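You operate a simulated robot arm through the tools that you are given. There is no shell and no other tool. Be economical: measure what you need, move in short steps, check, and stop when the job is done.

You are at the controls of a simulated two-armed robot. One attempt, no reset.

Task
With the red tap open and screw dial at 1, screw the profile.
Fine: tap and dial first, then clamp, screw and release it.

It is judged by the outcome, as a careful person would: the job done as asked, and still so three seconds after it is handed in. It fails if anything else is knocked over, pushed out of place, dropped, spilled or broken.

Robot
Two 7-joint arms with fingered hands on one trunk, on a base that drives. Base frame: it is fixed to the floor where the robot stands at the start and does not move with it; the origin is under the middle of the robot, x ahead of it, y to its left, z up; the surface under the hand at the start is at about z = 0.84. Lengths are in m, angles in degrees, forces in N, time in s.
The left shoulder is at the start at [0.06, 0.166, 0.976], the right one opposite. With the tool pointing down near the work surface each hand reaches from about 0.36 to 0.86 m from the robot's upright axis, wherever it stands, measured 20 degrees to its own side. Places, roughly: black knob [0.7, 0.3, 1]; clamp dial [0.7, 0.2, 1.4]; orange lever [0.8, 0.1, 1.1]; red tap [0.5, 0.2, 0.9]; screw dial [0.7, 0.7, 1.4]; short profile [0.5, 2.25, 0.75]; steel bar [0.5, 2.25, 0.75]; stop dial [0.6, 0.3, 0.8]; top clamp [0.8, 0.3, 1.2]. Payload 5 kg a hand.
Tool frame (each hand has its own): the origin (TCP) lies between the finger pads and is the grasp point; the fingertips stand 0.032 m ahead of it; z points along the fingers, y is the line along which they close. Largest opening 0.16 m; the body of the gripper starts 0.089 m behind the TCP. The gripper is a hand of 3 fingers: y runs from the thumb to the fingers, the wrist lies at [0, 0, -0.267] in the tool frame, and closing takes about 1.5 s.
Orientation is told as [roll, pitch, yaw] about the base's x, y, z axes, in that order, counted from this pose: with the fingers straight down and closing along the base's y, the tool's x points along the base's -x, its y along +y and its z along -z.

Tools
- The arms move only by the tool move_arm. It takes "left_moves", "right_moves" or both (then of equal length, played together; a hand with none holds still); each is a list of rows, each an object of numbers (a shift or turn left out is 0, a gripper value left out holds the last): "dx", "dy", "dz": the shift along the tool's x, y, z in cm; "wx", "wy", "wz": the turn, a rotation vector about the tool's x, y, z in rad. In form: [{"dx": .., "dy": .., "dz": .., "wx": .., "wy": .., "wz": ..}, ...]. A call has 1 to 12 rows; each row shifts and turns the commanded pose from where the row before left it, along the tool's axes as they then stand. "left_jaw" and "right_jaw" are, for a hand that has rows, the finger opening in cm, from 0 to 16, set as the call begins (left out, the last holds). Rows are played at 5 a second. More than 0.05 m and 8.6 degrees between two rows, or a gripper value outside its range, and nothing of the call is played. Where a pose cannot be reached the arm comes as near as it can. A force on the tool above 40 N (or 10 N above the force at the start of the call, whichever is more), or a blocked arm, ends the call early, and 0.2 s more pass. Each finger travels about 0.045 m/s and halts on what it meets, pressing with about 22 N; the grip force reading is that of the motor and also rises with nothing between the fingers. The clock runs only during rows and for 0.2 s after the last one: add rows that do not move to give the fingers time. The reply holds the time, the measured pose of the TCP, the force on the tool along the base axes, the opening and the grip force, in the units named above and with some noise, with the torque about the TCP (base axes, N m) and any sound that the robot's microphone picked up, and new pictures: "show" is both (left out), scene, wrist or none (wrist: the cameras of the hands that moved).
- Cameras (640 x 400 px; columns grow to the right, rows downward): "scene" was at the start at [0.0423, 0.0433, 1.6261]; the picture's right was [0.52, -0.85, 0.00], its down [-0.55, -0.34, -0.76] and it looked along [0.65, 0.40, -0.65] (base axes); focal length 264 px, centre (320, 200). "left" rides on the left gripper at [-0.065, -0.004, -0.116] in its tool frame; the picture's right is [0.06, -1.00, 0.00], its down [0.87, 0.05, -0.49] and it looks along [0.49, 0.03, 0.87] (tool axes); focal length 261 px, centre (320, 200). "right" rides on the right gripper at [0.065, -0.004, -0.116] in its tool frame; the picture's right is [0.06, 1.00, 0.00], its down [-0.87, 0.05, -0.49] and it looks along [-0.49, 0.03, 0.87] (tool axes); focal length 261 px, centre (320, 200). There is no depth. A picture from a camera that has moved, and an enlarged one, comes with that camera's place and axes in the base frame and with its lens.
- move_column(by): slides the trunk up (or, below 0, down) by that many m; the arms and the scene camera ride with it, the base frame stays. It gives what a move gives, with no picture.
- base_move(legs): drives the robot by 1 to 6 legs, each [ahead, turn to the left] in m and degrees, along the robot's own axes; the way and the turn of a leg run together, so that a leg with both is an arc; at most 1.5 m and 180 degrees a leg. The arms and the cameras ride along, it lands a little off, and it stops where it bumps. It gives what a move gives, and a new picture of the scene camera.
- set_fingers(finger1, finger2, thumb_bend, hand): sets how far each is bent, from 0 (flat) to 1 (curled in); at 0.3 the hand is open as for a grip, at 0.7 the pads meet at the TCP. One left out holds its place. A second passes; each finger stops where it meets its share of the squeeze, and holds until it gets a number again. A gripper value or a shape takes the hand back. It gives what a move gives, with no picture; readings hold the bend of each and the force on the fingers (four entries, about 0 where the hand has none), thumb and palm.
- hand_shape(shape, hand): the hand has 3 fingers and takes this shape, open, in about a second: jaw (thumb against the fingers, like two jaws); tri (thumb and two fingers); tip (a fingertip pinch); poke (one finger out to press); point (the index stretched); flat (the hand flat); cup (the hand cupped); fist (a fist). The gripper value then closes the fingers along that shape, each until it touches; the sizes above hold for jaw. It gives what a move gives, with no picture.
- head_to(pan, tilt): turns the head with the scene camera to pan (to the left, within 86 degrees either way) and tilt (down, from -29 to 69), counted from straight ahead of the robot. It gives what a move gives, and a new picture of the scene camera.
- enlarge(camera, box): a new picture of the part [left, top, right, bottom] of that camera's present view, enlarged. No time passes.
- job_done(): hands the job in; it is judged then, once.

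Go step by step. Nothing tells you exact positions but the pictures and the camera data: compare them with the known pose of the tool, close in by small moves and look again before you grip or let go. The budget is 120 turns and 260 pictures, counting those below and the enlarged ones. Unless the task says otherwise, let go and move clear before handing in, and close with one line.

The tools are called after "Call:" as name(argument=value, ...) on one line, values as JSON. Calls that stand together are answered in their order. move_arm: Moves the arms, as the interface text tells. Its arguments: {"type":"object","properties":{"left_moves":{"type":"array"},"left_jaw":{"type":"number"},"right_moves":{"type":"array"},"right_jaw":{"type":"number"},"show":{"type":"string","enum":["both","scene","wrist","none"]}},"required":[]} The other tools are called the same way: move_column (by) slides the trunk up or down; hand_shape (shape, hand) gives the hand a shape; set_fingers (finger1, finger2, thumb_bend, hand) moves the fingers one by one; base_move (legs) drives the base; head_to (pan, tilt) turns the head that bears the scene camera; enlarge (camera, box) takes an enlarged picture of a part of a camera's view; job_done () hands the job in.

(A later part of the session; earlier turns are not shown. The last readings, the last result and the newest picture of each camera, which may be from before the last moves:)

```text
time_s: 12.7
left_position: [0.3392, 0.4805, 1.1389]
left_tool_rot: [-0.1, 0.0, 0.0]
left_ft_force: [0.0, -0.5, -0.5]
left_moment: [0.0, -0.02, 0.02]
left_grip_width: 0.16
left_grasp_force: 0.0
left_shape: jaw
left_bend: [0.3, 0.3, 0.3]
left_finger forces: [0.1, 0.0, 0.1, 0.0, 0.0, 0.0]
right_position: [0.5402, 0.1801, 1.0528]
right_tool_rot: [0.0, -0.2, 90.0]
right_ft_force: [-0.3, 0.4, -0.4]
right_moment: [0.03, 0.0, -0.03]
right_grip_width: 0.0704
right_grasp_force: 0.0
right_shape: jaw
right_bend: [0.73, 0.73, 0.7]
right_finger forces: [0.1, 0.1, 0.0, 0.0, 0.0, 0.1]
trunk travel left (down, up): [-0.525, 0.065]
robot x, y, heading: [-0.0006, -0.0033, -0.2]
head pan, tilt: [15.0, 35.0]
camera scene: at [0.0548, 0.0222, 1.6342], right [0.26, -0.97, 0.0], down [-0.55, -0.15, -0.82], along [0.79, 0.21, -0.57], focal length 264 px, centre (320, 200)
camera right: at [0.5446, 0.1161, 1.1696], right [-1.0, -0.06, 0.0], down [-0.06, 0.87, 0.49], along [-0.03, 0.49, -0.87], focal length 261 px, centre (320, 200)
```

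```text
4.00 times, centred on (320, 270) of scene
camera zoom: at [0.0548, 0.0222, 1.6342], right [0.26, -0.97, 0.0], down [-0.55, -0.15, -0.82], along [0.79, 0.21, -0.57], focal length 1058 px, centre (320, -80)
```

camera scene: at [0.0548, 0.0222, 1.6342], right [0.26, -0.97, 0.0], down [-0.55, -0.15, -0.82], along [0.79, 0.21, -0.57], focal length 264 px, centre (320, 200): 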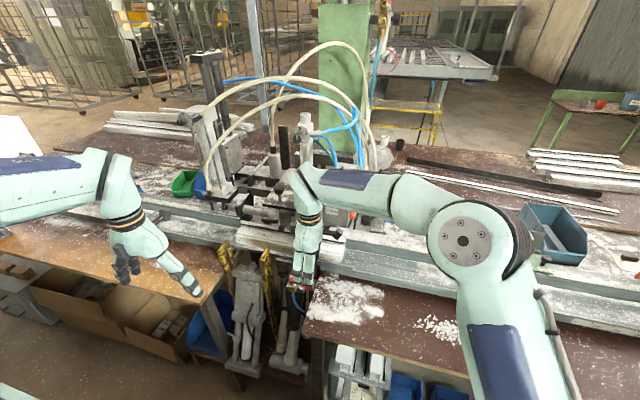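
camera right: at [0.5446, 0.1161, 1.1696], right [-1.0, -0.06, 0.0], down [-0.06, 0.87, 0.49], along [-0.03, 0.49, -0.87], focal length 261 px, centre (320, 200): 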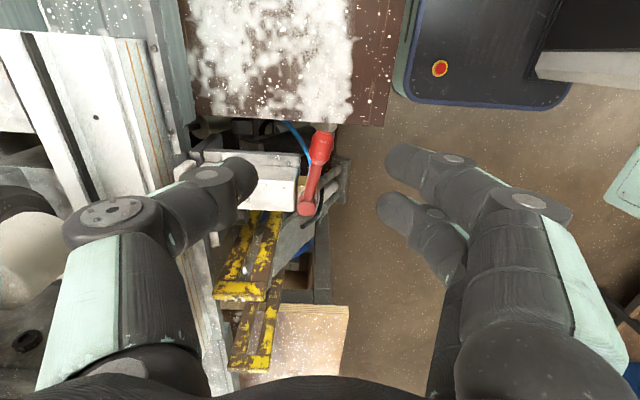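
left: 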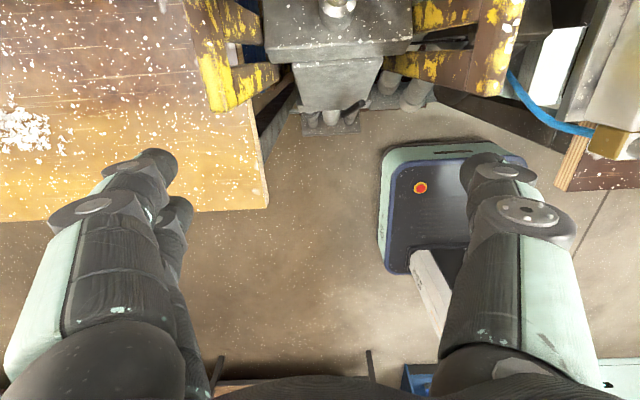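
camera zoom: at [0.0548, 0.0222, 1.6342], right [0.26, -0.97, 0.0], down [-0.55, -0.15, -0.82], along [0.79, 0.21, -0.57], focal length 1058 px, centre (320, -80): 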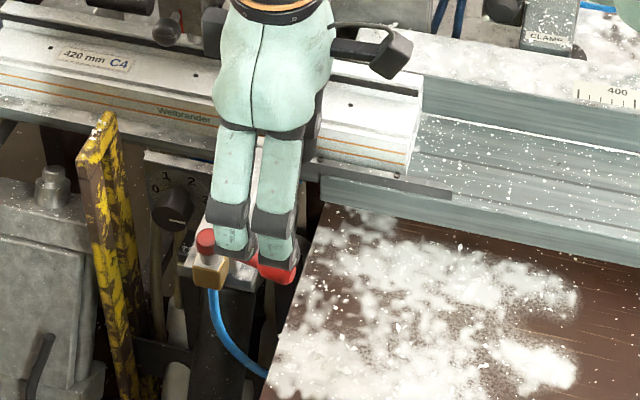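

The handle is centred between the fingers. I'll shift slightly away from the cylinder and go down around the handle.

Call:
move_arm(right_moves=[{"dx": 0.5, "dz": 2}, {"dz": 3}, {"dz": 3}, {"dz": 1.2}, {}])

Call:
enlarge(camera="scene", box=[260, 220, 380, 320])

```text
time_s: 13.9
left_position: [0.3398, 0.4798, 1.1391]
left_tool_rot: [0.0, 0.1, 0.0]
left_ft_force: [-0.4, 1.1, -0.6]
left_moment: [0.0, 0.01, -0.01]
left_grip_width: 0.1599
left_grasp_force: 0.1
left_shape: jaw
left_bend: [0.3, 0.3, 0.3]
left_finger forces: [0.1, 0.0, 0.1, 0.1, 0.0, 0.0]
right_position: [0.5416, 0.1755, 0.9613]
right_tool_rot: [0.0, 0.1, 90.1]
right_ft_force: [0.4, -0.1, -0.4]
right_moment: [-0.03, 0.01, 0.03]
right_grip_width: 0.0705
right_grasp_force: 0.0
right_shape: jaw
right_bend: [0.73, 0.73, 0.7]
right_finger forces: [0.1, 0.0, 0.0, 0.1, 0.0, 0.0]
trunk travel left (down, up): [-0.525, 0.065]
robot x, y, heading: [-0.0006, 0.0004, 0.0]
head pan, tilt: [15.0, 35.0]
camera scene: at [0.0549, 0.022, 1.6342], right [0.26, -0.97, 0.0], down [-0.55, -0.15, -0.82], along [0.79, 0.21, -0.57], focal length 264 px, centre (320, 200)
camera right: at [0.5448, 0.1115, 1.0775], right [-1.0, -0.06, 0.0], down [-0.05, 0.87, 0.49], along [-0.03, 0.49, -0.87], focal length 261 px, centre (320, 200)
```

scene: 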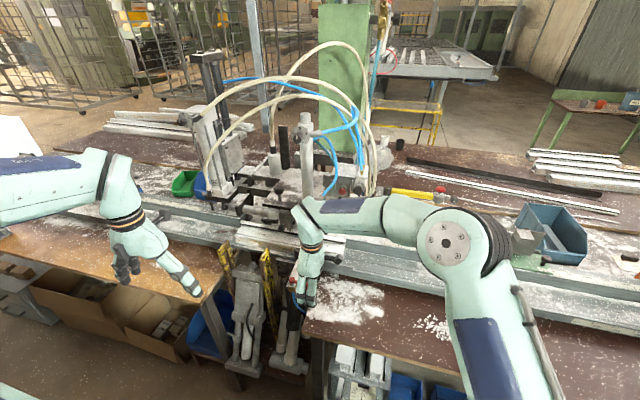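
right: 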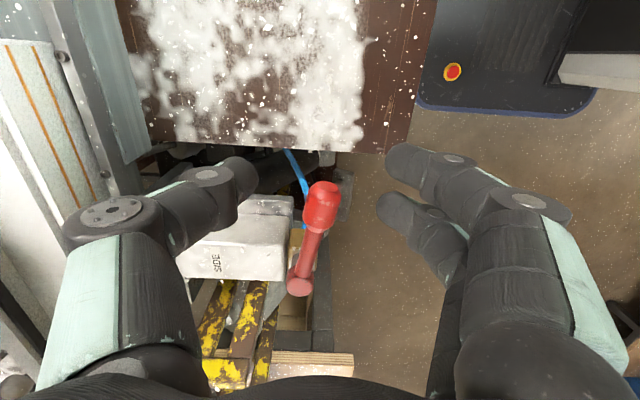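

```text
4.00 times, centred on (320, 270) of scene
camera zoom: at [0.0549, 0.022, 1.6342], right [0.26, -0.97, 0.0], down [-0.55, -0.15, -0.82], along [0.79, 0.21, -0.57], focal length 1058 px, centre (320, -80)
```

zoom: 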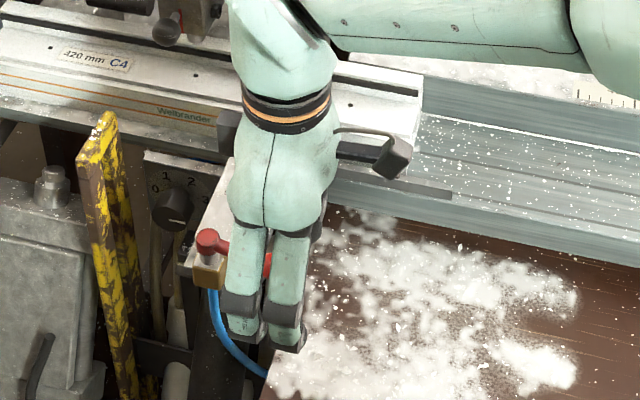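

Call:
move_arm(right_jaw=3, right_moves=[{}, {}, {}, {}, {"dy": 0.92, "dx": -0.065, "wz": 0.14}, {"dy": 0.92, "dx": -0.065, "wz": 0.14}, {"dy": 0.92, "dx": -0.065, "wz": 0.14}, {"dy": 0.92, "dx": -0.065, "wz": 0.14}], show="wrist")

Call:
enlarge(camera="scene", box=[260, 240, 340, 310])

```text
time_s: 15.7
left_position: [0.3405, 0.48, 1.1401]
left_tool_rot: [0.1, 0.0, 0.0]
left_ft_force: [-0.8, -0.2, 1.5]
left_moment: [0.01, -0.03, 0.03]
left_grip_width: 0.16
left_grasp_force: 0.1
left_shape: jaw
left_bend: [0.3, 0.3, 0.3]
left_finger forces: [0.0, 0.0, 0.1, 0.0, 0.0, 0.0]
right_position: [0.506, 0.1868, 0.961]
right_tool_rot: [0.0, -0.1, 57.9]
right_ft_force: [0.3, -0.4, -0.5]
right_moment: [0.01, -0.02, -0.03]
right_grip_width: 0.0304
right_grasp_force: 0.1
right_shape: jaw
right_bend: [0.73, 0.73, 0.7]
right_finger forces: [0.0, 0.1, 0.1, 0.0, 0.4, 0.1]
trunk travel left (down, up): [-0.525, 0.065]
robot x, y, heading: [0.0029, 0.0005, -0.1]
head pan, tilt: [15.0, 35.0]
camera right: at [0.4743, 0.1293, 1.0783], right [-0.88, 0.48, 0.0], down [0.42, 0.76, 0.49], along [0.23, 0.43, -0.87], focal length 261 px, centre (320, 200)
```

right: 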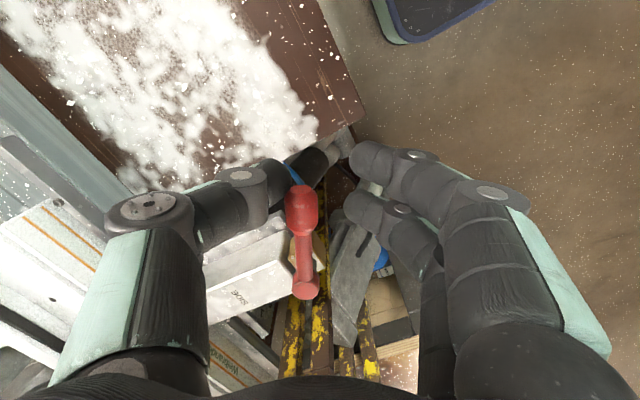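

```text
5.71 times, centred on (300, 275) of scene
camera zoom: at [0.0548, 0.0223, 1.6342], right [0.26, -0.97, 0.0], down [-0.55, -0.15, -0.82], along [0.79, 0.21, -0.57], focal length 1511 px, centre (434, -229)
```

zoom: 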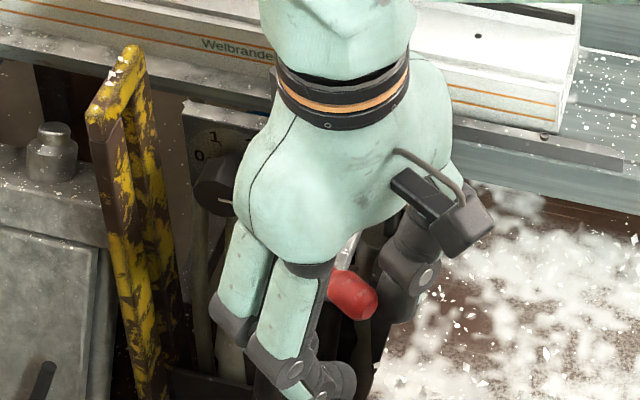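

The tap handle follows easily. I'll continue the arc to bring it in line with the body.

Call:
move_arm(right_moves=[{"dy": 0.92, "dx": -0.065, "wz": 0.14}, {"dy": 0.92, "dx": -0.065, "wz": 0.14}, {"dy": 0.92, "dx": -0.065, "wz": 0.14}, {"dy": 0.92, "dx": -0.065, "wz": 0.14}, {"dy": 0.92, "dx": -0.065, "wz": 0.14}, {"dy": 0.92, "dx": -0.065, "wz": 0.14}, {"dy": 0.92, "dx": -0.065, "wz": 0.14}, {}], show="wrist")

Call:
enlarge(camera="scene", box=[260, 240, 340, 310])

```text
time_s: 17.5
left_position: [0.3404, 0.4803, 1.1392]
left_tool_rot: [0.0, 0.0, 0.0]
left_ft_force: [0.6, 0.4, 0.8]
left_moment: [0.01, -0.02, -0.04]
left_grip_width: 0.1602
left_grasp_force: 0.1
left_shape: jaw
left_bend: [0.3, 0.3, 0.3]
left_finger forces: [0.0, 0.0, 0.1, 0.0, 0.0, 0.0]
right_position: [0.4747, 0.2395, 0.962]
right_tool_rot: [0.0, 0.0, 1.8]
right_ft_force: [-0.5, -0.9, -0.6]
right_moment: [0.0, 0.02, -0.01]
right_grip_width: 0.0306
right_grasp_force: 0.0
right_shape: jaw
right_bend: [0.73, 0.73, 0.7]
right_finger forces: [0.0, 0.1, 0.0, 0.0, 0.6, 0.0]
trunk travel left (down, up): [-0.525, 0.065]
robot x, y, heading: [-0.0018, 0.0027, -0.1]
head pan, tilt: [15.0, 35.0]
camera right: at [0.4101, 0.2343, 1.0784], right [-0.09, 1.0, 0.0], down [0.87, 0.08, 0.49], along [0.49, 0.05, -0.87], focal length 261 px, centre (320, 200)
```

right: 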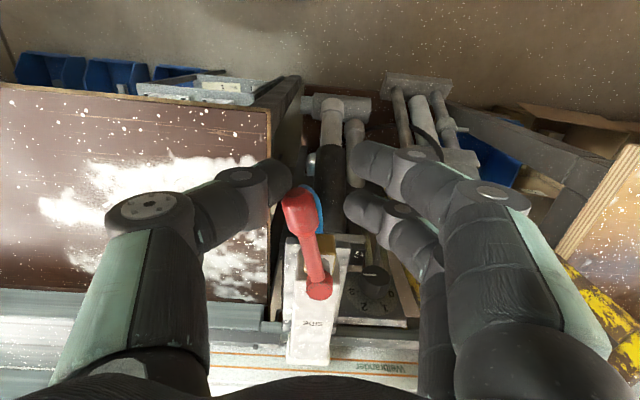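

```text
5.71 times, centred on (300, 275) of scene
camera zoom: at [0.055, 0.0219, 1.6342], right [0.26, -0.97, 0.0], down [-0.55, -0.15, -0.82], along [0.79, 0.21, -0.57], focal length 1511 px, centre (434, -229)
```

zoom: 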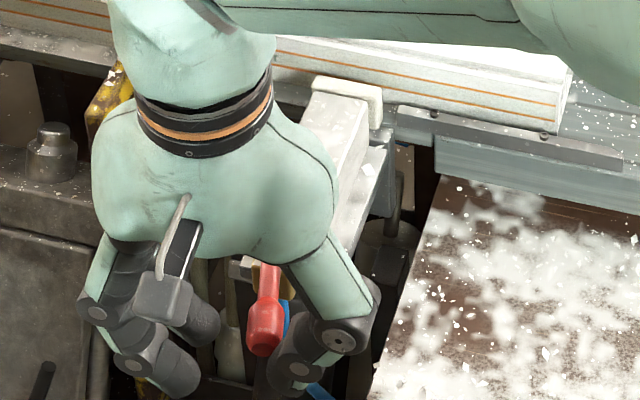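

Call:
move_arm(right_moves=[{"dy": 0.5, "wz": 0.05}, {"dy": 0.5, "wz": 0.05}, {"dy": 0.4}, {}], show="wrist")

```text
time_s: 18.5
left_position: [0.3396, 0.4817, 1.1394]
left_tool_rot: [0.1, 0.0, -0.1]
left_ft_force: [-0.1, 0.5, -0.6]
left_moment: [0.0, 0.0, -0.04]
left_grip_width: 0.1599
left_grasp_force: 0.2
left_shape: jaw
left_bend: [0.3, 0.3, 0.3]
left_finger forces: [0.0, 0.0, 0.0, 0.0, 0.0, 0.0]
right_position: [0.4745, 0.2546, 0.9621]
right_tool_rot: [-0.1, -0.1, -4.0]
right_ft_force: [-0.4, -0.3, -0.4]
right_moment: [0.01, 0.0, -0.04]
right_grip_width: 0.0308
right_grasp_force: 0.0
right_shape: jaw
right_bend: [0.73, 0.73, 0.7]
right_finger forces: [0.0, 0.0, 0.1, 0.0, 1.0, 0.1]
trunk travel left (down, up): [-0.525, 0.065]
robot x, y, heading: [-0.0012, -0.0019, 0.0]
head pan, tilt: [15.0, 35.0]
camera right: at [0.4094, 0.2551, 1.0782], right [0.01, 1.0, 0.0], down [0.87, 0.0, 0.49], along [0.49, 0.0, -0.87], focal length 261 px, centre (320, 200)
```

right: 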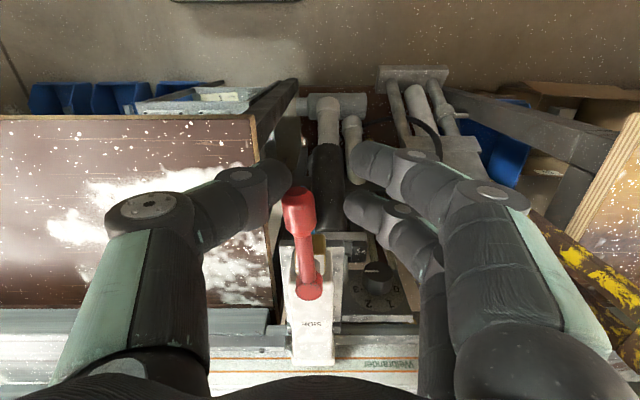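

Call:
move_arm(right_moves=[{"dy": 0.5}, {"dy": 0.3}, {}], show="wrist")

```text
time_s: 19.3
left_position: [0.3405, 0.4801, 1.1394]
left_tool_rot: [0.0, 0.0, 0.0]
left_ft_force: [0.7, -0.2, 0.0]
left_moment: [0.01, 0.0, 0.04]
left_grip_width: 0.1599
left_grasp_force: 0.0
left_shape: jaw
left_bend: [0.3, 0.3, 0.3]
left_finger forces: [0.1, 0.1, 0.0, 0.0, 0.1, 0.0]
right_position: [0.4756, 0.2615, 0.9627]
right_tool_rot: [0.1, 0.0, -3.9]
right_ft_force: [-4.6, -2.8, 0.4]
right_moment: [-0.09, 0.1, -0.08]
right_grip_width: 0.0317
right_grasp_force: 0.2
right_shape: jaw
right_bend: [0.73, 0.73, 0.7]
right_finger forces: [0.0, 0.0, 0.0, 0.0, 4.3, 0.0]
trunk travel left (down, up): [-0.525, 0.065]
robot x, y, heading: [0.0035, 0.0004, 0.0]
head pan, tilt: [15.0, 35.0]
camera right: at [0.4099, 0.2625, 1.0784], right [0.01, 1.0, 0.0], down [0.87, 0.0, 0.49], along [0.49, 0.0, -0.87], focal length 261 px, centre (320, 200)
```

right: 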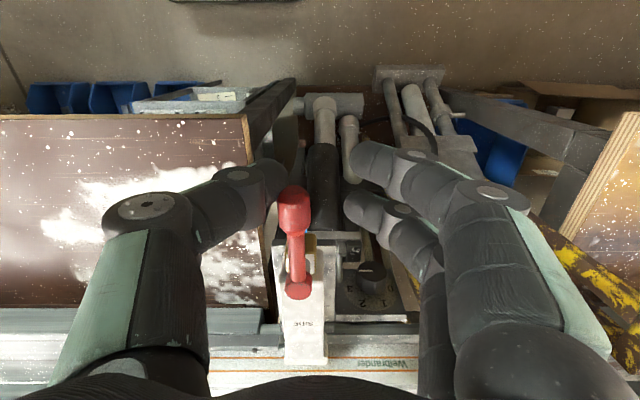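

Resistance rose, so the tap is at its stop and open. I'll open the jaw and lift straight clear.

Call:
move_arm(right_jaw=7, right_moves=[{"dy": -0.6}, {}, {}, {"dz": -4}, {"dz": -4}, {"dz": -4}, {"dy": -4}, {"dy": -4}, {"dy": -4, "dx": 3}, {"dy": -4, "dx": 3}, {}], show="scene")

Call:
enlarge(camera="scene", box=[260, 240, 340, 310])

Call:
move_column(by=0.06)

```text
time_s: 21.7
left_position: [0.3416, 0.4803, 1.1388]
left_tool_rot: [0.0, 0.0, -0.1]
left_ft_force: [0.6, -0.2, -0.8]
left_moment: [0.0, 0.03, 0.02]
left_grip_width: 0.1599
left_grasp_force: 0.2
left_shape: jaw
left_bend: [0.3, 0.3, 0.3]
left_finger forces: [0.0, 0.0, 0.0, 0.0, 0.0, 0.1]
right_position: [0.4051, 0.1003, 1.0804]
right_tool_rot: [0.0, 0.1, -3.9]
right_ft_force: [1.1, 0.2, 0.6]
right_moment: [-0.03, -0.05, 0.0]
right_grip_width: 0.0697
right_grasp_force: 0.0
right_shape: jaw
right_bend: [0.73, 0.73, 0.7]
right_finger forces: [0.1, 0.0, 0.1, 0.1, 0.1, 0.0]
trunk travel left (down, up): [-0.525, 0.065]
robot x, y, heading: [-0.0018, 0.0037, 0.1]
head pan, tilt: [15.0, 35.0]
camera scene: at [0.0554, 0.0227, 1.6342], right [0.26, -0.97, 0.0], down [-0.55, -0.15, -0.82], along [0.79, 0.21, -0.57], focal length 264 px, centre (320, 200)
```

scene: 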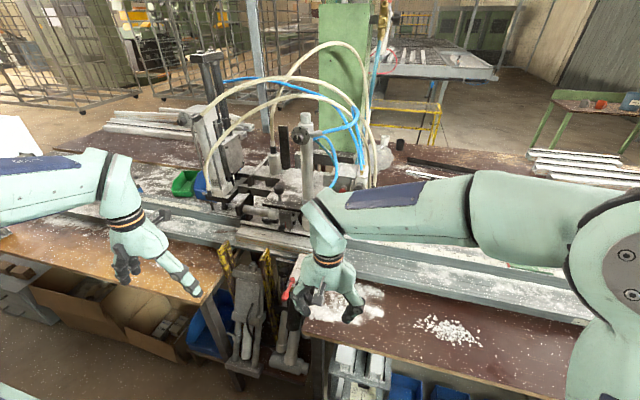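

```text
5.71 times, centred on (300, 275) of scene
camera zoom: at [0.0554, 0.0227, 1.6342], right [0.26, -0.97, 0.0], down [-0.55, -0.15, -0.82], along [0.79, 0.21, -0.57], focal length 1511 px, centre (434, -229)
```

zoom: 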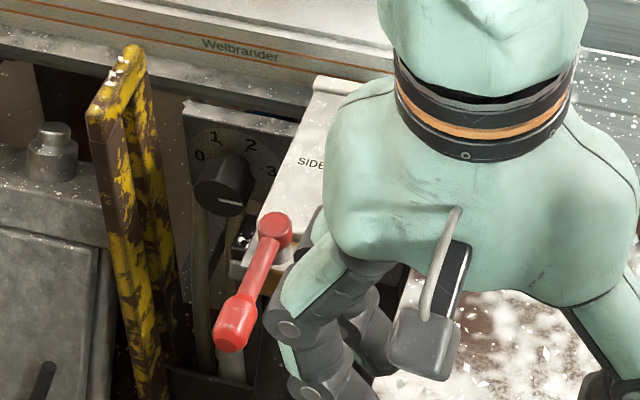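

```text
time_s: 22.7
left_position: [0.3403, 0.4802, 1.1984]
left_tool_rot: [-0.1, 0.0, -0.1]
left_ft_force: [0.2, -0.2, 1.0]
left_moment: [0.07, 0.01, -0.03]
left_grip_width: 0.1598
left_grasp_force: 0.1
left_shape: jaw
left_bend: [0.3, 0.3, 0.3]
left_finger forces: [0.0, 0.0, 0.0, 0.0, 0.0, 0.0]
right_position: [0.4065, 0.1006, 1.1409]
right_tool_rot: [0.0, 0.0, -3.9]
right_ft_force: [0.4, -0.1, 0.1]
right_moment: [0.05, 0.0, 0.0]
right_grip_width: 0.0698
right_grasp_force: 0.0
right_shape: jaw
right_bend: [0.73, 0.73, 0.7]
right_finger forces: [0.0, 0.1, 0.0, 0.0, 0.0, 0.0]
trunk travel left (down, up): [-0.585, 0.005]
robot x, y, heading: [-0.0011, 0.003, -0.2]
head pan, tilt: [15.0, 35.0]
```

The tap is now in line. Next the left hand swings up with its fingers pointing forward, towards the screw dial.

Call:
move_arm(left_moves=[{"dy": 4, "dz": -3}, {"dy": 4, "dz": -3}, {"dy": 3, "dz": -3}, {"dx": -4}, {"dx": -4, "wy": -0.14}, {"dx": -2, "wy": -0.14}, {"wy": -0.14}, {"wy": -0.14}, {"wy": -0.14}, {"wy": -0.14}, {"wy": -0.14}, {}])

```text
time_s: 25.3
left_position: [0.4396, 0.5889, 1.2916]
left_tool_rot: [0.2, -56.2, 0.0]
left_ft_force: [0.3, 0.7, 0.8]
left_moment: [0.01, -0.02, 0.04]
left_grip_width: 0.1598
left_grasp_force: 0.0
left_shape: jaw
left_bend: [0.3, 0.3, 0.3]
left_finger forces: [0.0, 0.1, 0.0, 0.1, 0.0, 0.0]
right_position: [0.4066, 0.1002, 1.1409]
right_tool_rot: [0.0, 0.0, -4.0]
right_ft_force: [0.2, 0.0, 0.2]
right_moment: [0.01, 0.02, 0.0]
right_grip_width: 0.0698
right_grasp_force: 0.0
right_shape: jaw
right_bend: [0.73, 0.73, 0.7]
right_finger forces: [0.1, 0.1, 0.0, 0.1, 0.0, 0.0]
trunk travel left (down, up): [-0.585, 0.005]
robot x, y, heading: [0.0028, 0.0026, -0.2]
head pan, tilt: [15.0, 35.0]
camera scene: at [0.0555, 0.0216, 1.6942], right [0.26, -0.97, 0.0], down [-0.55, -0.15, -0.82], along [0.79, 0.21, -0.57], focal length 264 px, centre (320, 200)
camera left: at [0.3795, 0.5854, 1.4113], right [-0.04, -1.0, -0.05], down [-0.89, 0.06, -0.45], along [0.45, 0.03, -0.89], focal length 261 px, centre (320, 200)
```

scene: 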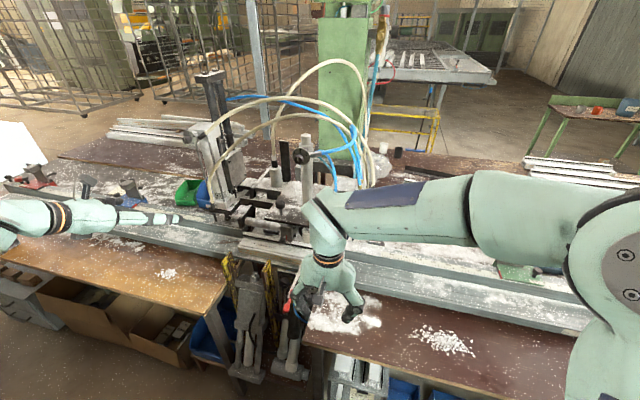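
left: 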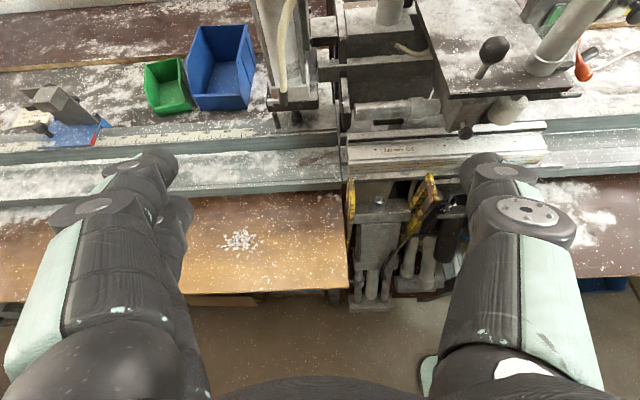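

Call:
move_arm(left_moves=[{"wy": -0.14}, {"wy": -0.14}, {"wy": -0.14}, {"wy": -0.14}, {"wy": -0.03, "dx": -3}, {"dx": -3}, {}])

Call:
enlarge(camera="scene", box=[160, 90, 240, 140])

```text
time_s: 26.9
left_position: [0.4398, 0.5911, 1.3523]
left_tool_rot: [-59.3, -89.9, 59.3]
left_ft_force: [0.3, 0.6, 0.0]
left_moment: [-0.02, 0.02, -0.01]
left_grip_width: 0.1598
left_grasp_force: 0.0
left_shape: jaw
left_bend: [0.3, 0.3, 0.3]
left_finger forces: [0.0, 0.0, 0.0, 0.1, 0.0, 0.1]
right_position: [0.4059, 0.1007, 1.1423]
right_tool_rot: [0.1, 0.0, -3.8]
right_ft_force: [-0.1, 0.4, 0.4]
right_moment: [0.0, -0.05, -0.02]
right_grip_width: 0.0697
right_grasp_force: 0.0
right_shape: jaw
right_bend: [0.73, 0.73, 0.7]
right_finger forces: [0.1, 0.0, 0.1, 0.0, 0.0, 0.1]
trunk travel left (down, up): [-0.585, 0.005]
robot x, y, heading: [-0.0005, -0.0003, -0.1]
head pan, tilt: [15.0, 35.0]
camera scene: at [0.0545, 0.0228, 1.6942], right [0.26, -0.97, 0.0], down [-0.55, -0.15, -0.82], along [0.79, 0.21, -0.57], focal length 264 px, centre (320, 200)
camera left: at [0.3235, 0.5876, 1.4179], right [0.0, -1.0, -0.06], down [-0.49, 0.05, -0.87], along [0.87, 0.03, -0.49], focal length 261 px, centre (320, 200)
```

scene: 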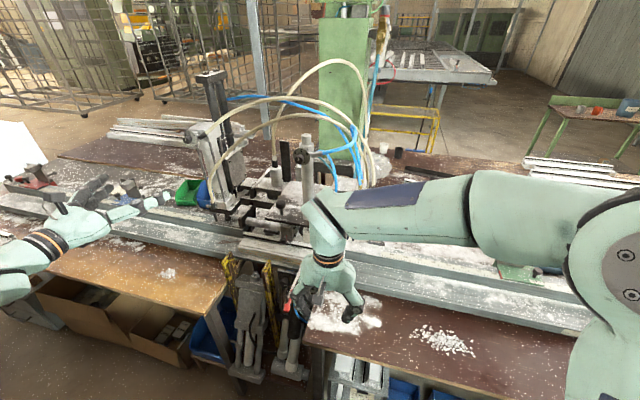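
left: 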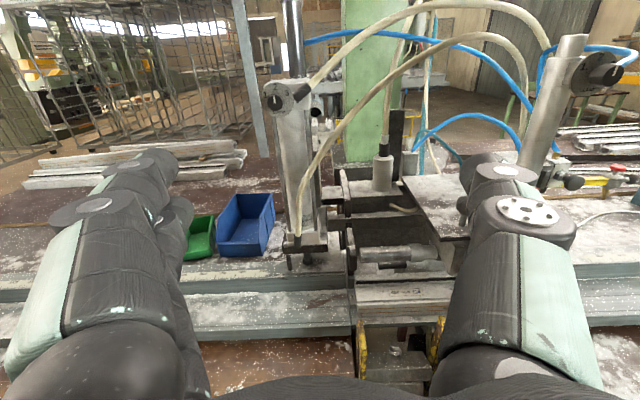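

```text
8.00 times, centred on (200, 115) of scene
camera zoom: at [0.0545, 0.0228, 1.6942], right [0.26, -0.97, 0.0], down [-0.55, -0.15, -0.82], along [0.79, 0.21, -0.57], focal length 2116 px, centre (1280, 880)
```

zoom: 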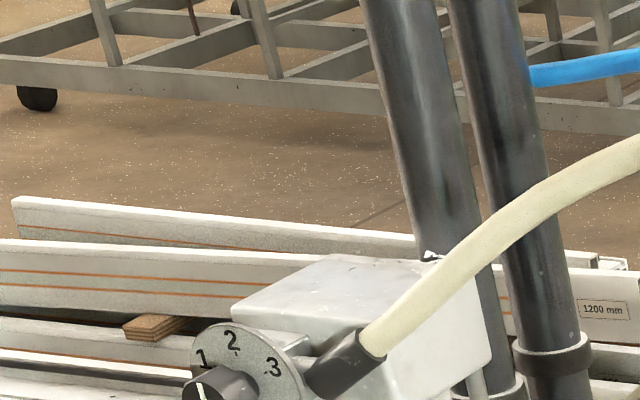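

The screw dial's knob face comes out near (0.733, 0.661, 1.365). I'll zoom from the left wrist camera for its details.

Call:
enlarge(camera="left", box=[250, 70, 330, 120])

Call:
enlarge(camera="left", box=[262, 82, 294, 102])

```text
8.00 times, centred on (290, 95) of left
camera zoom: at [0.3235, 0.5876, 1.4179], right [0.0, -1.0, -0.06], down [-0.49, 0.05, -0.87], along [0.87, 0.03, -0.49], focal length 2085 px, centre (560, 1040)
```

zoom: 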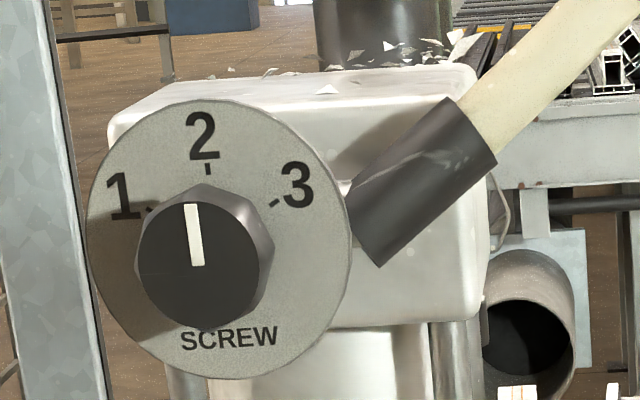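

```text
16.00 times, centred on (278, 92) of left
camera zoom: at [0.3235, 0.5876, 1.4179], right [0.0, -1.0, -0.06], down [-0.49, 0.05, -0.87], along [0.87, 0.03, -0.49], focal length 4170 px, centre (992, 1928)
```

zoom: 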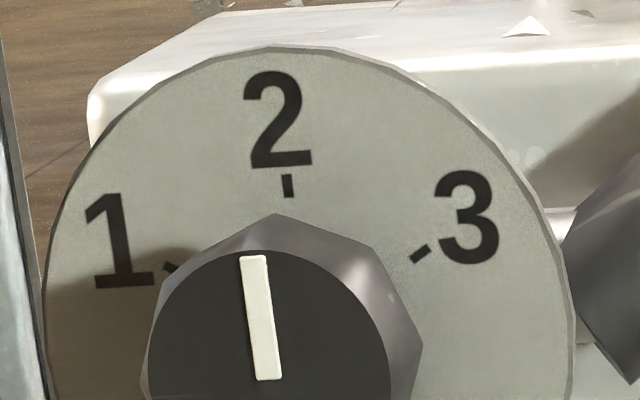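

Call:
move_arm(left_jaw=5, left_moves=[{"dy": 3.4, "dx": -0.6}, {"dy": 3.3}, {"dz": 4}, {"dz": 4}, {"dz": 4}, {"wz": -0.13}, {"wz": -0.13}, {"wz": -0.13}, {"wz": -0.13}, {"wz": -0.13}, {"wz": -0.13}, {"wz": -0.13}])

```text
time_s: 29.5
left_position: [0.5604, 0.6575, 1.3573]
left_tool_rot: [-89.9, -37.7, 89.9]
left_ft_force: [0.2, 0.4, 0.1]
left_moment: [-0.01, -0.02, 0.02]
left_grip_width: 0.0505
left_grasp_force: 0.1
left_shape: jaw
left_bend: [0.73, 0.73, 0.7]
left_finger forces: [0.1, 0.0, 0.1, 0.0, 0.0, 0.0]
right_position: [0.4055, 0.1008, 1.1411]
right_tool_rot: [-0.1, 0.0, -3.8]
right_ft_force: [-0.6, 0.1, 0.2]
right_moment: [-0.02, 0.03, 0.0]
right_grip_width: 0.0698
right_grasp_force: 0.0
right_shape: jaw
right_bend: [0.73, 0.73, 0.7]
right_finger forces: [0.1, 0.0, 0.0, 0.1, 0.1, 0.0]
trunk travel left (down, up): [-0.585, 0.005]
robot x, y, heading: [-0.0024, -0.0008, -0.1]
head pan, tilt: [15.0, 35.0]
camera scene: at [0.0549, 0.0219, 1.6942], right [0.26, -0.97, 0.0], down [-0.55, -0.15, -0.82], along [0.79, 0.21, -0.57], focal length 264 px, centre (320, 200)
camera left: at [0.4443, 0.7064, 1.4024], right [0.0, -0.66, 0.75], down [-0.49, -0.65, -0.57], along [0.87, -0.37, -0.33], focal length 261 px, centre (320, 200)
```

scene: 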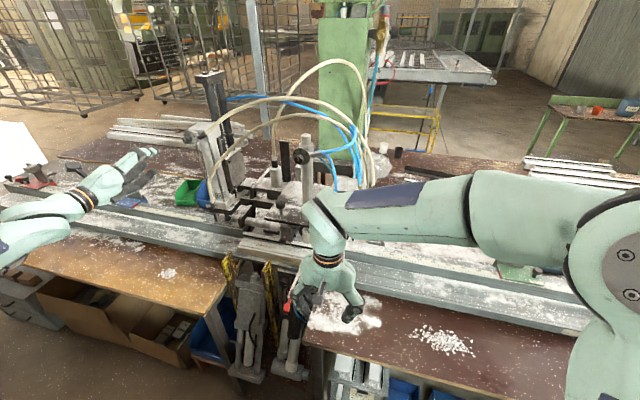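
left: 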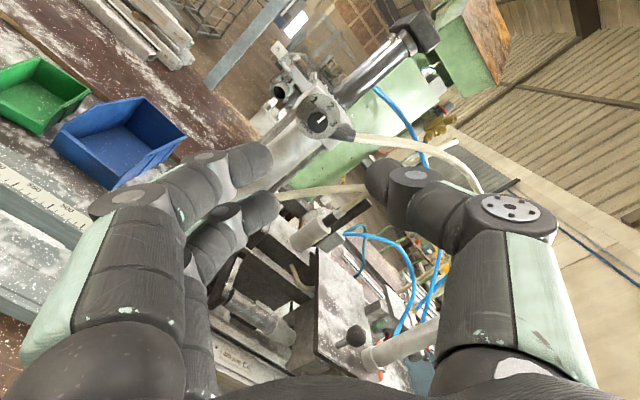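

The estimate agrees exactly with this view. I'll advance along the dial's axis.

Call:
move_arm(left_jaw=5, left_moves=[{"dz": 3.5}, {"dz": 3.5}, {"dz": 3}, {"dz": 2}, {}], show="wrist")

Call:
enlarge(camera="left", box=[240, 100, 400, 200])

Call:
enlarge(camera="scene", box=[140, 100, 220, 170])

```text
time_s: 30.7
left_position: [0.6794, 0.6592, 1.3577]
left_tool_rot: [-89.9, -37.8, 89.9]
left_ft_force: [-0.7, -0.2, 0.4]
left_moment: [0.02, -0.01, -0.03]
left_grip_width: 0.0503
left_grasp_force: 0.1
left_shape: jaw
left_bend: [0.73, 0.73, 0.7]
left_finger forces: [0.1, 0.0, 0.0, 0.0, 0.1, 0.0]
right_position: [0.4055, 0.0993, 1.1412]
right_tool_rot: [0.0, -0.1, -3.8]
right_ft_force: [0.1, -1.0, -0.3]
right_moment: [0.0, -0.03, 0.0]
right_grip_width: 0.0696
right_grasp_force: 0.2
right_shape: jaw
right_bend: [0.73, 0.73, 0.7]
right_finger forces: [0.1, 0.1, 0.0, 0.1, 0.1, 0.0]
trunk travel left (down, up): [-0.585, 0.005]
robot x, y, heading: [-0.0029, -0.0003, -0.1]
head pan, tilt: [15.0, 35.0]
camera left: at [0.5637, 0.7072, 1.4023], right [0.0, -0.66, 0.75], down [-0.49, -0.65, -0.58], along [0.87, -0.37, -0.33], focal length 261 px, centre (320, 200)
```

left: 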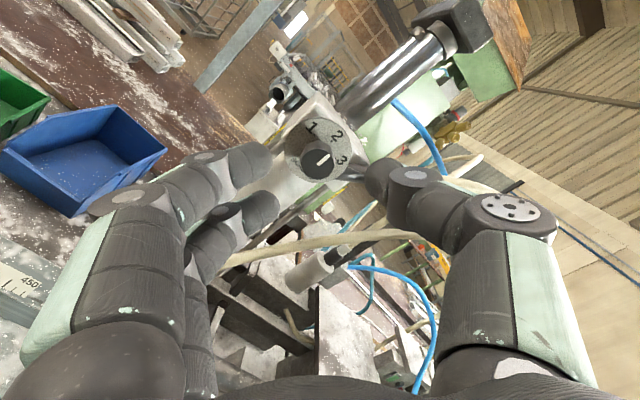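

```text
4.00 times, centred on (320, 150) of left
camera zoom: at [0.5637, 0.7072, 1.4023], right [0.0, -0.66, 0.75], down [-0.49, -0.65, -0.58], along [0.87, -0.37, -0.33], focal length 1043 px, centre (320, 400)
```

zoom: 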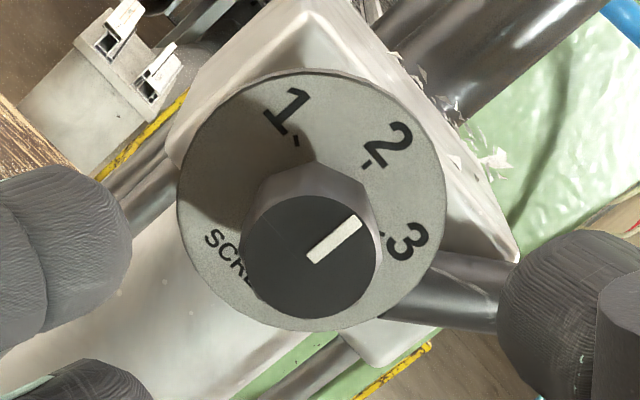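

```text
5.71 times, centred on (180, 135) of scene
camera zoom: at [0.0547, 0.0223, 1.6943], right [0.26, -0.97, 0.0], down [-0.55, -0.15, -0.82], along [0.79, 0.21, -0.57], focal length 1511 px, centre (1120, 571)
```

zoom: 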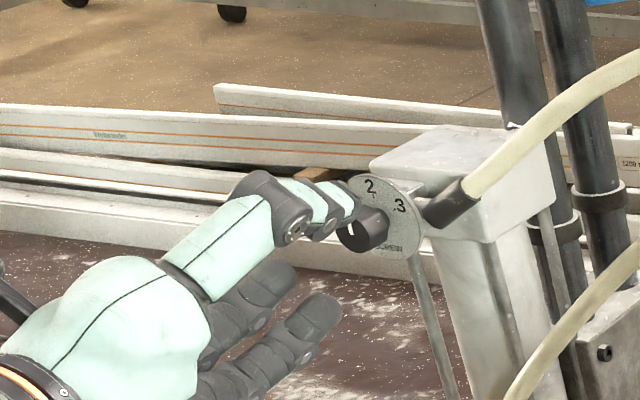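

Call:
move_arm(left_moves=[{"dz": 2}, {"dz": 1.6}, {}], show="wrist")

Call:
enlarge(camera="left", box=[240, 100, 400, 200])

Call:
enlarge(camera="scene", box=[160, 110, 220, 160])

```text
time_s: 31.5
left_position: [0.7165, 0.6576, 1.3573]
left_tool_rot: [-89.8, -37.9, 89.9]
left_ft_force: [0.1, 0.5, -0.1]
left_moment: [-0.02, -0.02, -0.01]
left_grip_width: 0.0504
left_grasp_force: 0.0
left_shape: jaw
left_bend: [0.73, 0.73, 0.7]
left_finger forces: [0.1, 0.0, 0.1, 0.0, 0.0, 0.1]
right_position: [0.4057, 0.1002, 1.1417]
right_tool_rot: [-0.1, 0.0, -3.9]
right_ft_force: [0.3, 0.7, -0.9]
right_moment: [0.03, 0.02, 0.01]
right_grip_width: 0.0699
right_grasp_force: 0.1
right_shape: jaw
right_bend: [0.73, 0.73, 0.7]
right_finger forces: [0.0, 0.1, 0.0, 0.0, 0.1, 0.1]
trunk travel left (down, up): [-0.585, 0.005]
robot x, y, heading: [0.0006, 0.0018, 0.0]
head pan, tilt: [15.0, 35.0]
camera left: at [0.5997, 0.7073, 1.402], right [0.0, -0.66, 0.75], down [-0.49, -0.65, -0.58], along [0.87, -0.37, -0.33], focal length 261 px, centre (320, 200)
```

left: 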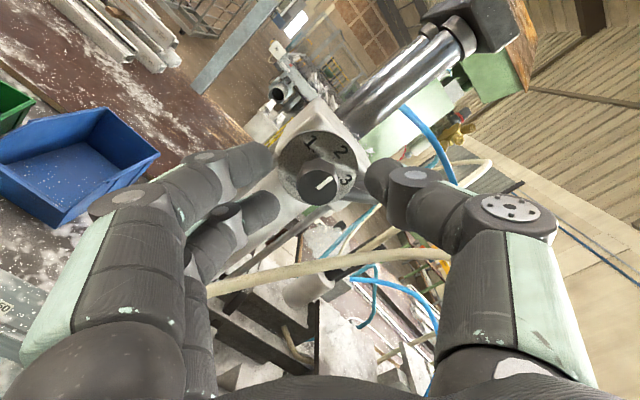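

```text
4.00 times, centred on (320, 150) of left
camera zoom: at [0.5997, 0.7073, 1.402], right [0.0, -0.66, 0.75], down [-0.49, -0.65, -0.58], along [0.87, -0.37, -0.33], focal length 1043 px, centre (320, 400)
```

zoom: 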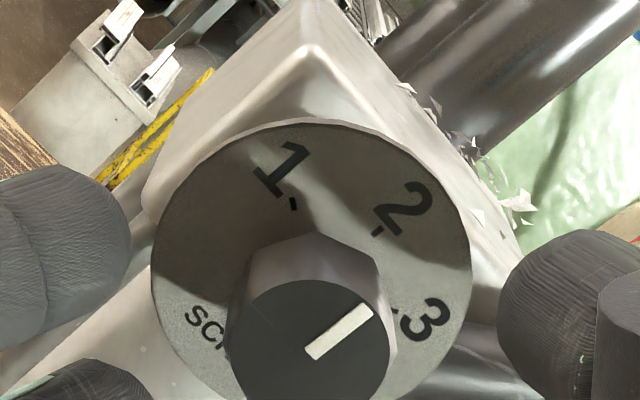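

```text
8.00 times, centred on (190, 135) of scene
camera zoom: at [0.0548, 0.0222, 1.6942], right [0.26, -0.97, 0.0], down [-0.55, -0.15, -0.82], along [0.79, 0.21, -0.57], focal length 2116 px, centre (1360, 720)
```

zoom: 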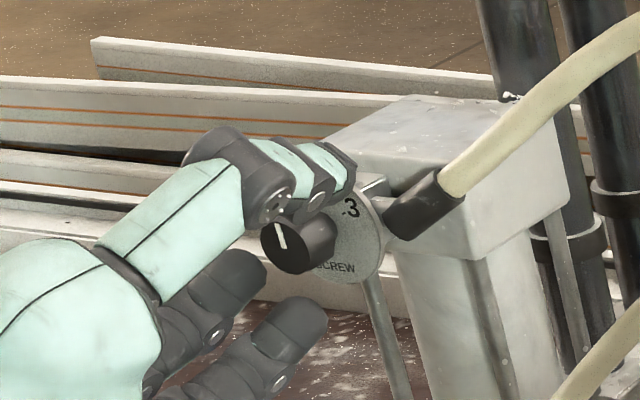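

Call:
move_arm(left_jaw=1.5, left_moves=[{}, {}, {}, {}, {}], show="wrist")

Call:
enlarge(camera="left", box=[240, 130, 400, 230])

```text
time_s: 32.7
left_position: [0.7167, 0.6569, 1.3571]
left_tool_rot: [-89.9, -37.8, 90.1]
left_ft_force: [0.2, 0.2, 1.8]
left_moment: [0.0, -0.03, -0.02]
left_grip_width: 0.0159
left_grasp_force: 0.1
left_shape: jaw
left_bend: [0.72, 0.72, 0.7]
left_finger forces: [0.0, 0.4, 0.0, 0.0, 1.6, 0.0]
right_position: [0.4051, 0.1016, 1.1411]
right_tool_rot: [0.0, 0.0, -3.9]
right_ft_force: [0.3, 0.3, 0.3]
right_moment: [-0.02, 0.0, -0.03]
right_grip_width: 0.0696
right_grasp_force: 0.1
right_shape: jaw
right_bend: [0.73, 0.73, 0.7]
right_finger forces: [0.1, 0.0, 0.1, 0.0, 0.1, 0.1]
trunk travel left (down, up): [-0.585, 0.005]
robot x, y, heading: [0.0027, -0.0028, 0.1]
head pan, tilt: [15.0, 35.0]
camera left: at [0.5996, 0.707, 1.4022], right [0.0, -0.66, 0.75], down [-0.49, -0.65, -0.58], along [0.87, -0.37, -0.33], focal length 261 px, centre (320, 200)
```

left: 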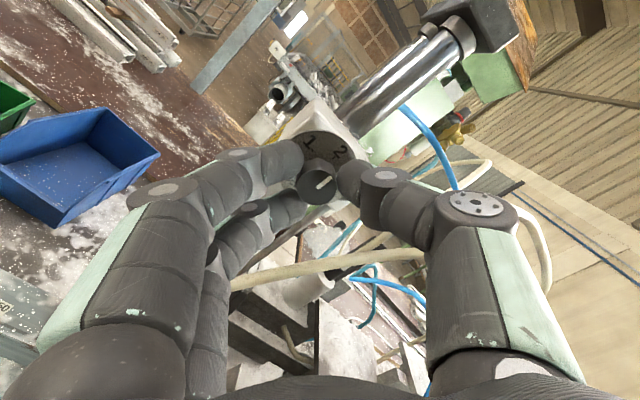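

```text
4.00 times, centred on (320, 180) of left
camera zoom: at [0.5996, 0.707, 1.4022], right [0.0, -0.66, 0.75], down [-0.49, -0.65, -0.58], along [0.87, -0.37, -0.33], focal length 1043 px, centre (320, 280)
```

zoom: 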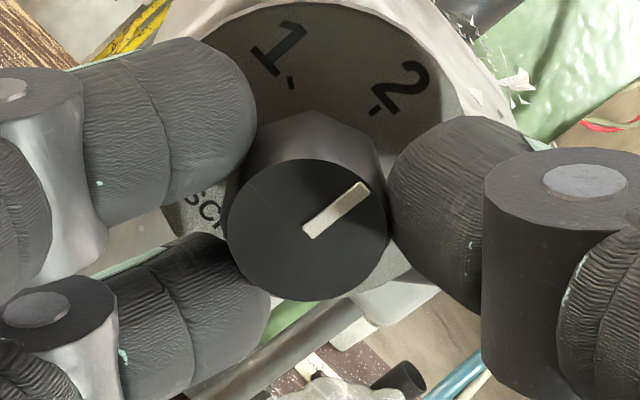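

Call:
move_arm(left_jaw=0, left_moves=[{}, {}, {}, {}], show="none")

Call:
enlarge(camera="left", box=[240, 130, 400, 230])

```text
time_s: 33.7
left_position: [0.7162, 0.6572, 1.3578]
left_tool_rot: [-89.9, -37.8, 89.9]
left_ft_force: [2.4, 0.0, 1.3]
left_moment: [0.0, -0.03, 0.01]
left_grip_width: 0.0125
left_grasp_force: 22.1
left_shape: jaw
left_bend: [0.71, 0.72, 0.7]
left_finger forces: [9.2, 8.1, 0.1, 0.0, 19.9, 0.1]
right_position: [0.4059, 0.0985, 1.1415]
right_tool_rot: [0.0, 0.0, -3.8]
right_ft_force: [-0.6, 0.4, 0.0]
right_moment: [0.01, -0.02, 0.0]
right_grip_width: 0.0698
right_grasp_force: 0.0
right_shape: jaw
right_bend: [0.73, 0.73, 0.7]
right_finger forces: [0.0, 0.0, 0.0, 0.1, 0.1, 0.0]
trunk travel left (down, up): [-0.585, 0.005]
robot x, y, heading: [0.0013, -0.0008, 0.3]
head pan, tilt: [15.0, 35.0]
```

```text
4.00 times, centred on (320, 180) of left
camera zoom: at [0.6, 0.7071, 1.402], right [0.0, -0.66, 0.75], down [-0.49, -0.65, -0.58], along [0.87, -0.37, -0.33], focal length 1043 px, centre (320, 280)
```

zoom: 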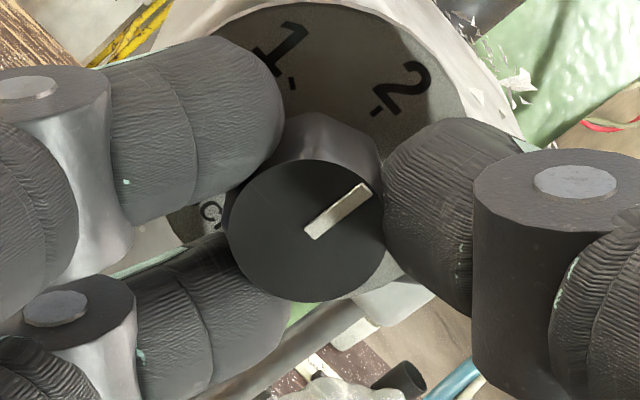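

Firm grip on the knob (about 20 N, balanced). Now I'll turn it counter-clockwise towards 1.

Call:
move_arm(left_moves=[{"wz": -0.13}, {"wz": -0.13}, {"wz": -0.13}, {"wz": -0.13}, {}], show="none")

Call:
enlarge(camera="left", box=[240, 130, 400, 230])

```text
time_s: 34.9
left_position: [0.7166, 0.6578, 1.3569]
left_tool_rot: [-89.8, -7.9, 90.0]
left_ft_force: [3.7, 6.1, 3.2]
left_moment: [-0.02, -0.08, 0.12]
left_grip_width: 0.0126
left_grasp_force: 22.2
left_shape: jaw
left_bend: [0.71, 0.72, 0.7]
left_finger forces: [11.2, 7.5, 0.1, 0.1, 21.1, 0.1]
right_position: [0.4063, 0.1015, 1.1415]
right_tool_rot: [-0.1, -0.1, -3.9]
right_ft_force: [0.2, -0.6, -0.2]
right_moment: [0.01, 0.04, -0.05]
right_grip_width: 0.0698
right_grasp_force: 0.0
right_shape: jaw
right_bend: [0.73, 0.73, 0.7]
right_finger forces: [0.0, 0.0, 0.0, 0.1, 0.0, 0.1]
trunk travel left (down, up): [-0.585, 0.005]
robot x, y, heading: [-0.0023, 0.001, -0.0]
head pan, tilt: [15.0, 35.0]
```

```text
4.00 times, centred on (320, 180) of left
camera zoom: at [0.5997, 0.7226, 1.3716], right [0.0, -0.2, 0.98], down [-0.49, -0.85, -0.17], along [0.87, -0.48, -0.1], focal length 1043 px, centre (320, 280)
```

zoom: 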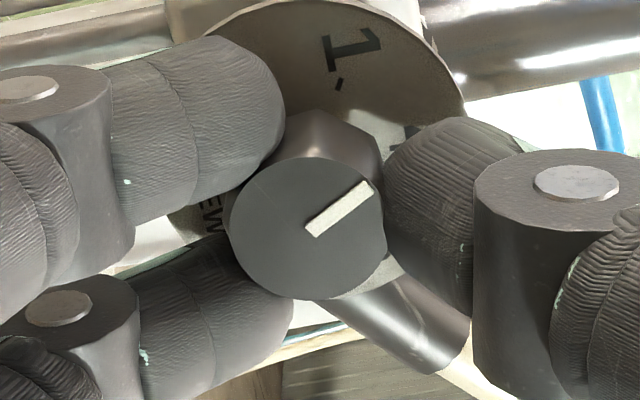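

The knob follows without slip. Another 30° to reach 1.

Call:
move_arm(left_moves=[{"wz": -0.13}, {"wz": -0.13}, {"wz": -0.13}, {"wz": -0.14}, {}], show="none")

Call:
enlarge(camera="left", box=[240, 130, 400, 230])

Call:
enlarge(camera="scene", box=[160, 110, 220, 160])

```text
time_s: 36.1
left_position: [0.7167, 0.6587, 1.3557]
left_tool_rot: [-90.0, 22.4, 90.1]
left_ft_force: [0.1, 7.8, 1.9]
left_moment: [0.01, -0.02, 0.16]
left_grip_width: 0.0124
left_grasp_force: 22.2
left_shape: jaw
left_bend: [0.71, 0.72, 0.7]
left_finger forces: [12.0, 8.1, 0.1, 0.1, 22.7, 0.1]
right_position: [0.4053, 0.1015, 1.1409]
right_tool_rot: [0.1, -0.1, -3.8]
right_ft_force: [0.6, -0.5, -0.6]
right_moment: [0.01, -0.01, -0.02]
right_grip_width: 0.07
right_grasp_force: 0.0
right_shape: jaw
right_bend: [0.73, 0.73, 0.7]
right_finger forces: [0.0, 0.0, 0.0, 0.0, 0.0, 0.0]
trunk travel left (down, up): [-0.585, 0.005]
robot x, y, heading: [0.0025, 0.0008, 0.1]
head pan, tilt: [15.0, 35.0]
```

```text
4.00 times, centred on (320, 180) of left
camera zoom: at [0.5998, 0.721, 1.3371], right [0.0, 0.32, 0.95], down [-0.49, -0.82, 0.28], along [0.87, -0.46, 0.16], focal length 1043 px, centre (320, 280)
```

zoom: 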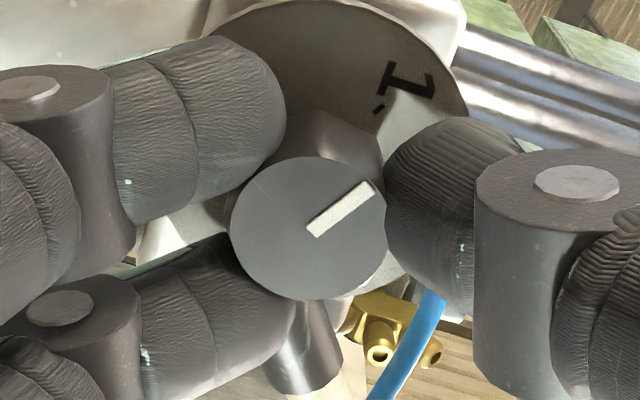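

```text
8.00 times, centred on (190, 135) of scene
camera zoom: at [0.055, 0.0235, 1.6942], right [0.26, -0.97, 0.0], down [-0.55, -0.15, -0.82], along [0.79, 0.21, -0.57], focal length 2116 px, centre (1360, 720)
```

zoom: 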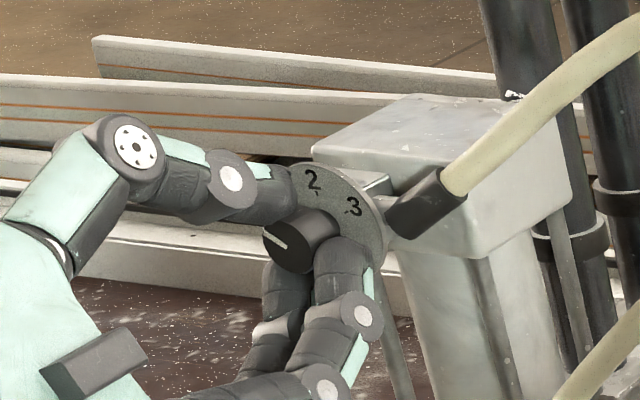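

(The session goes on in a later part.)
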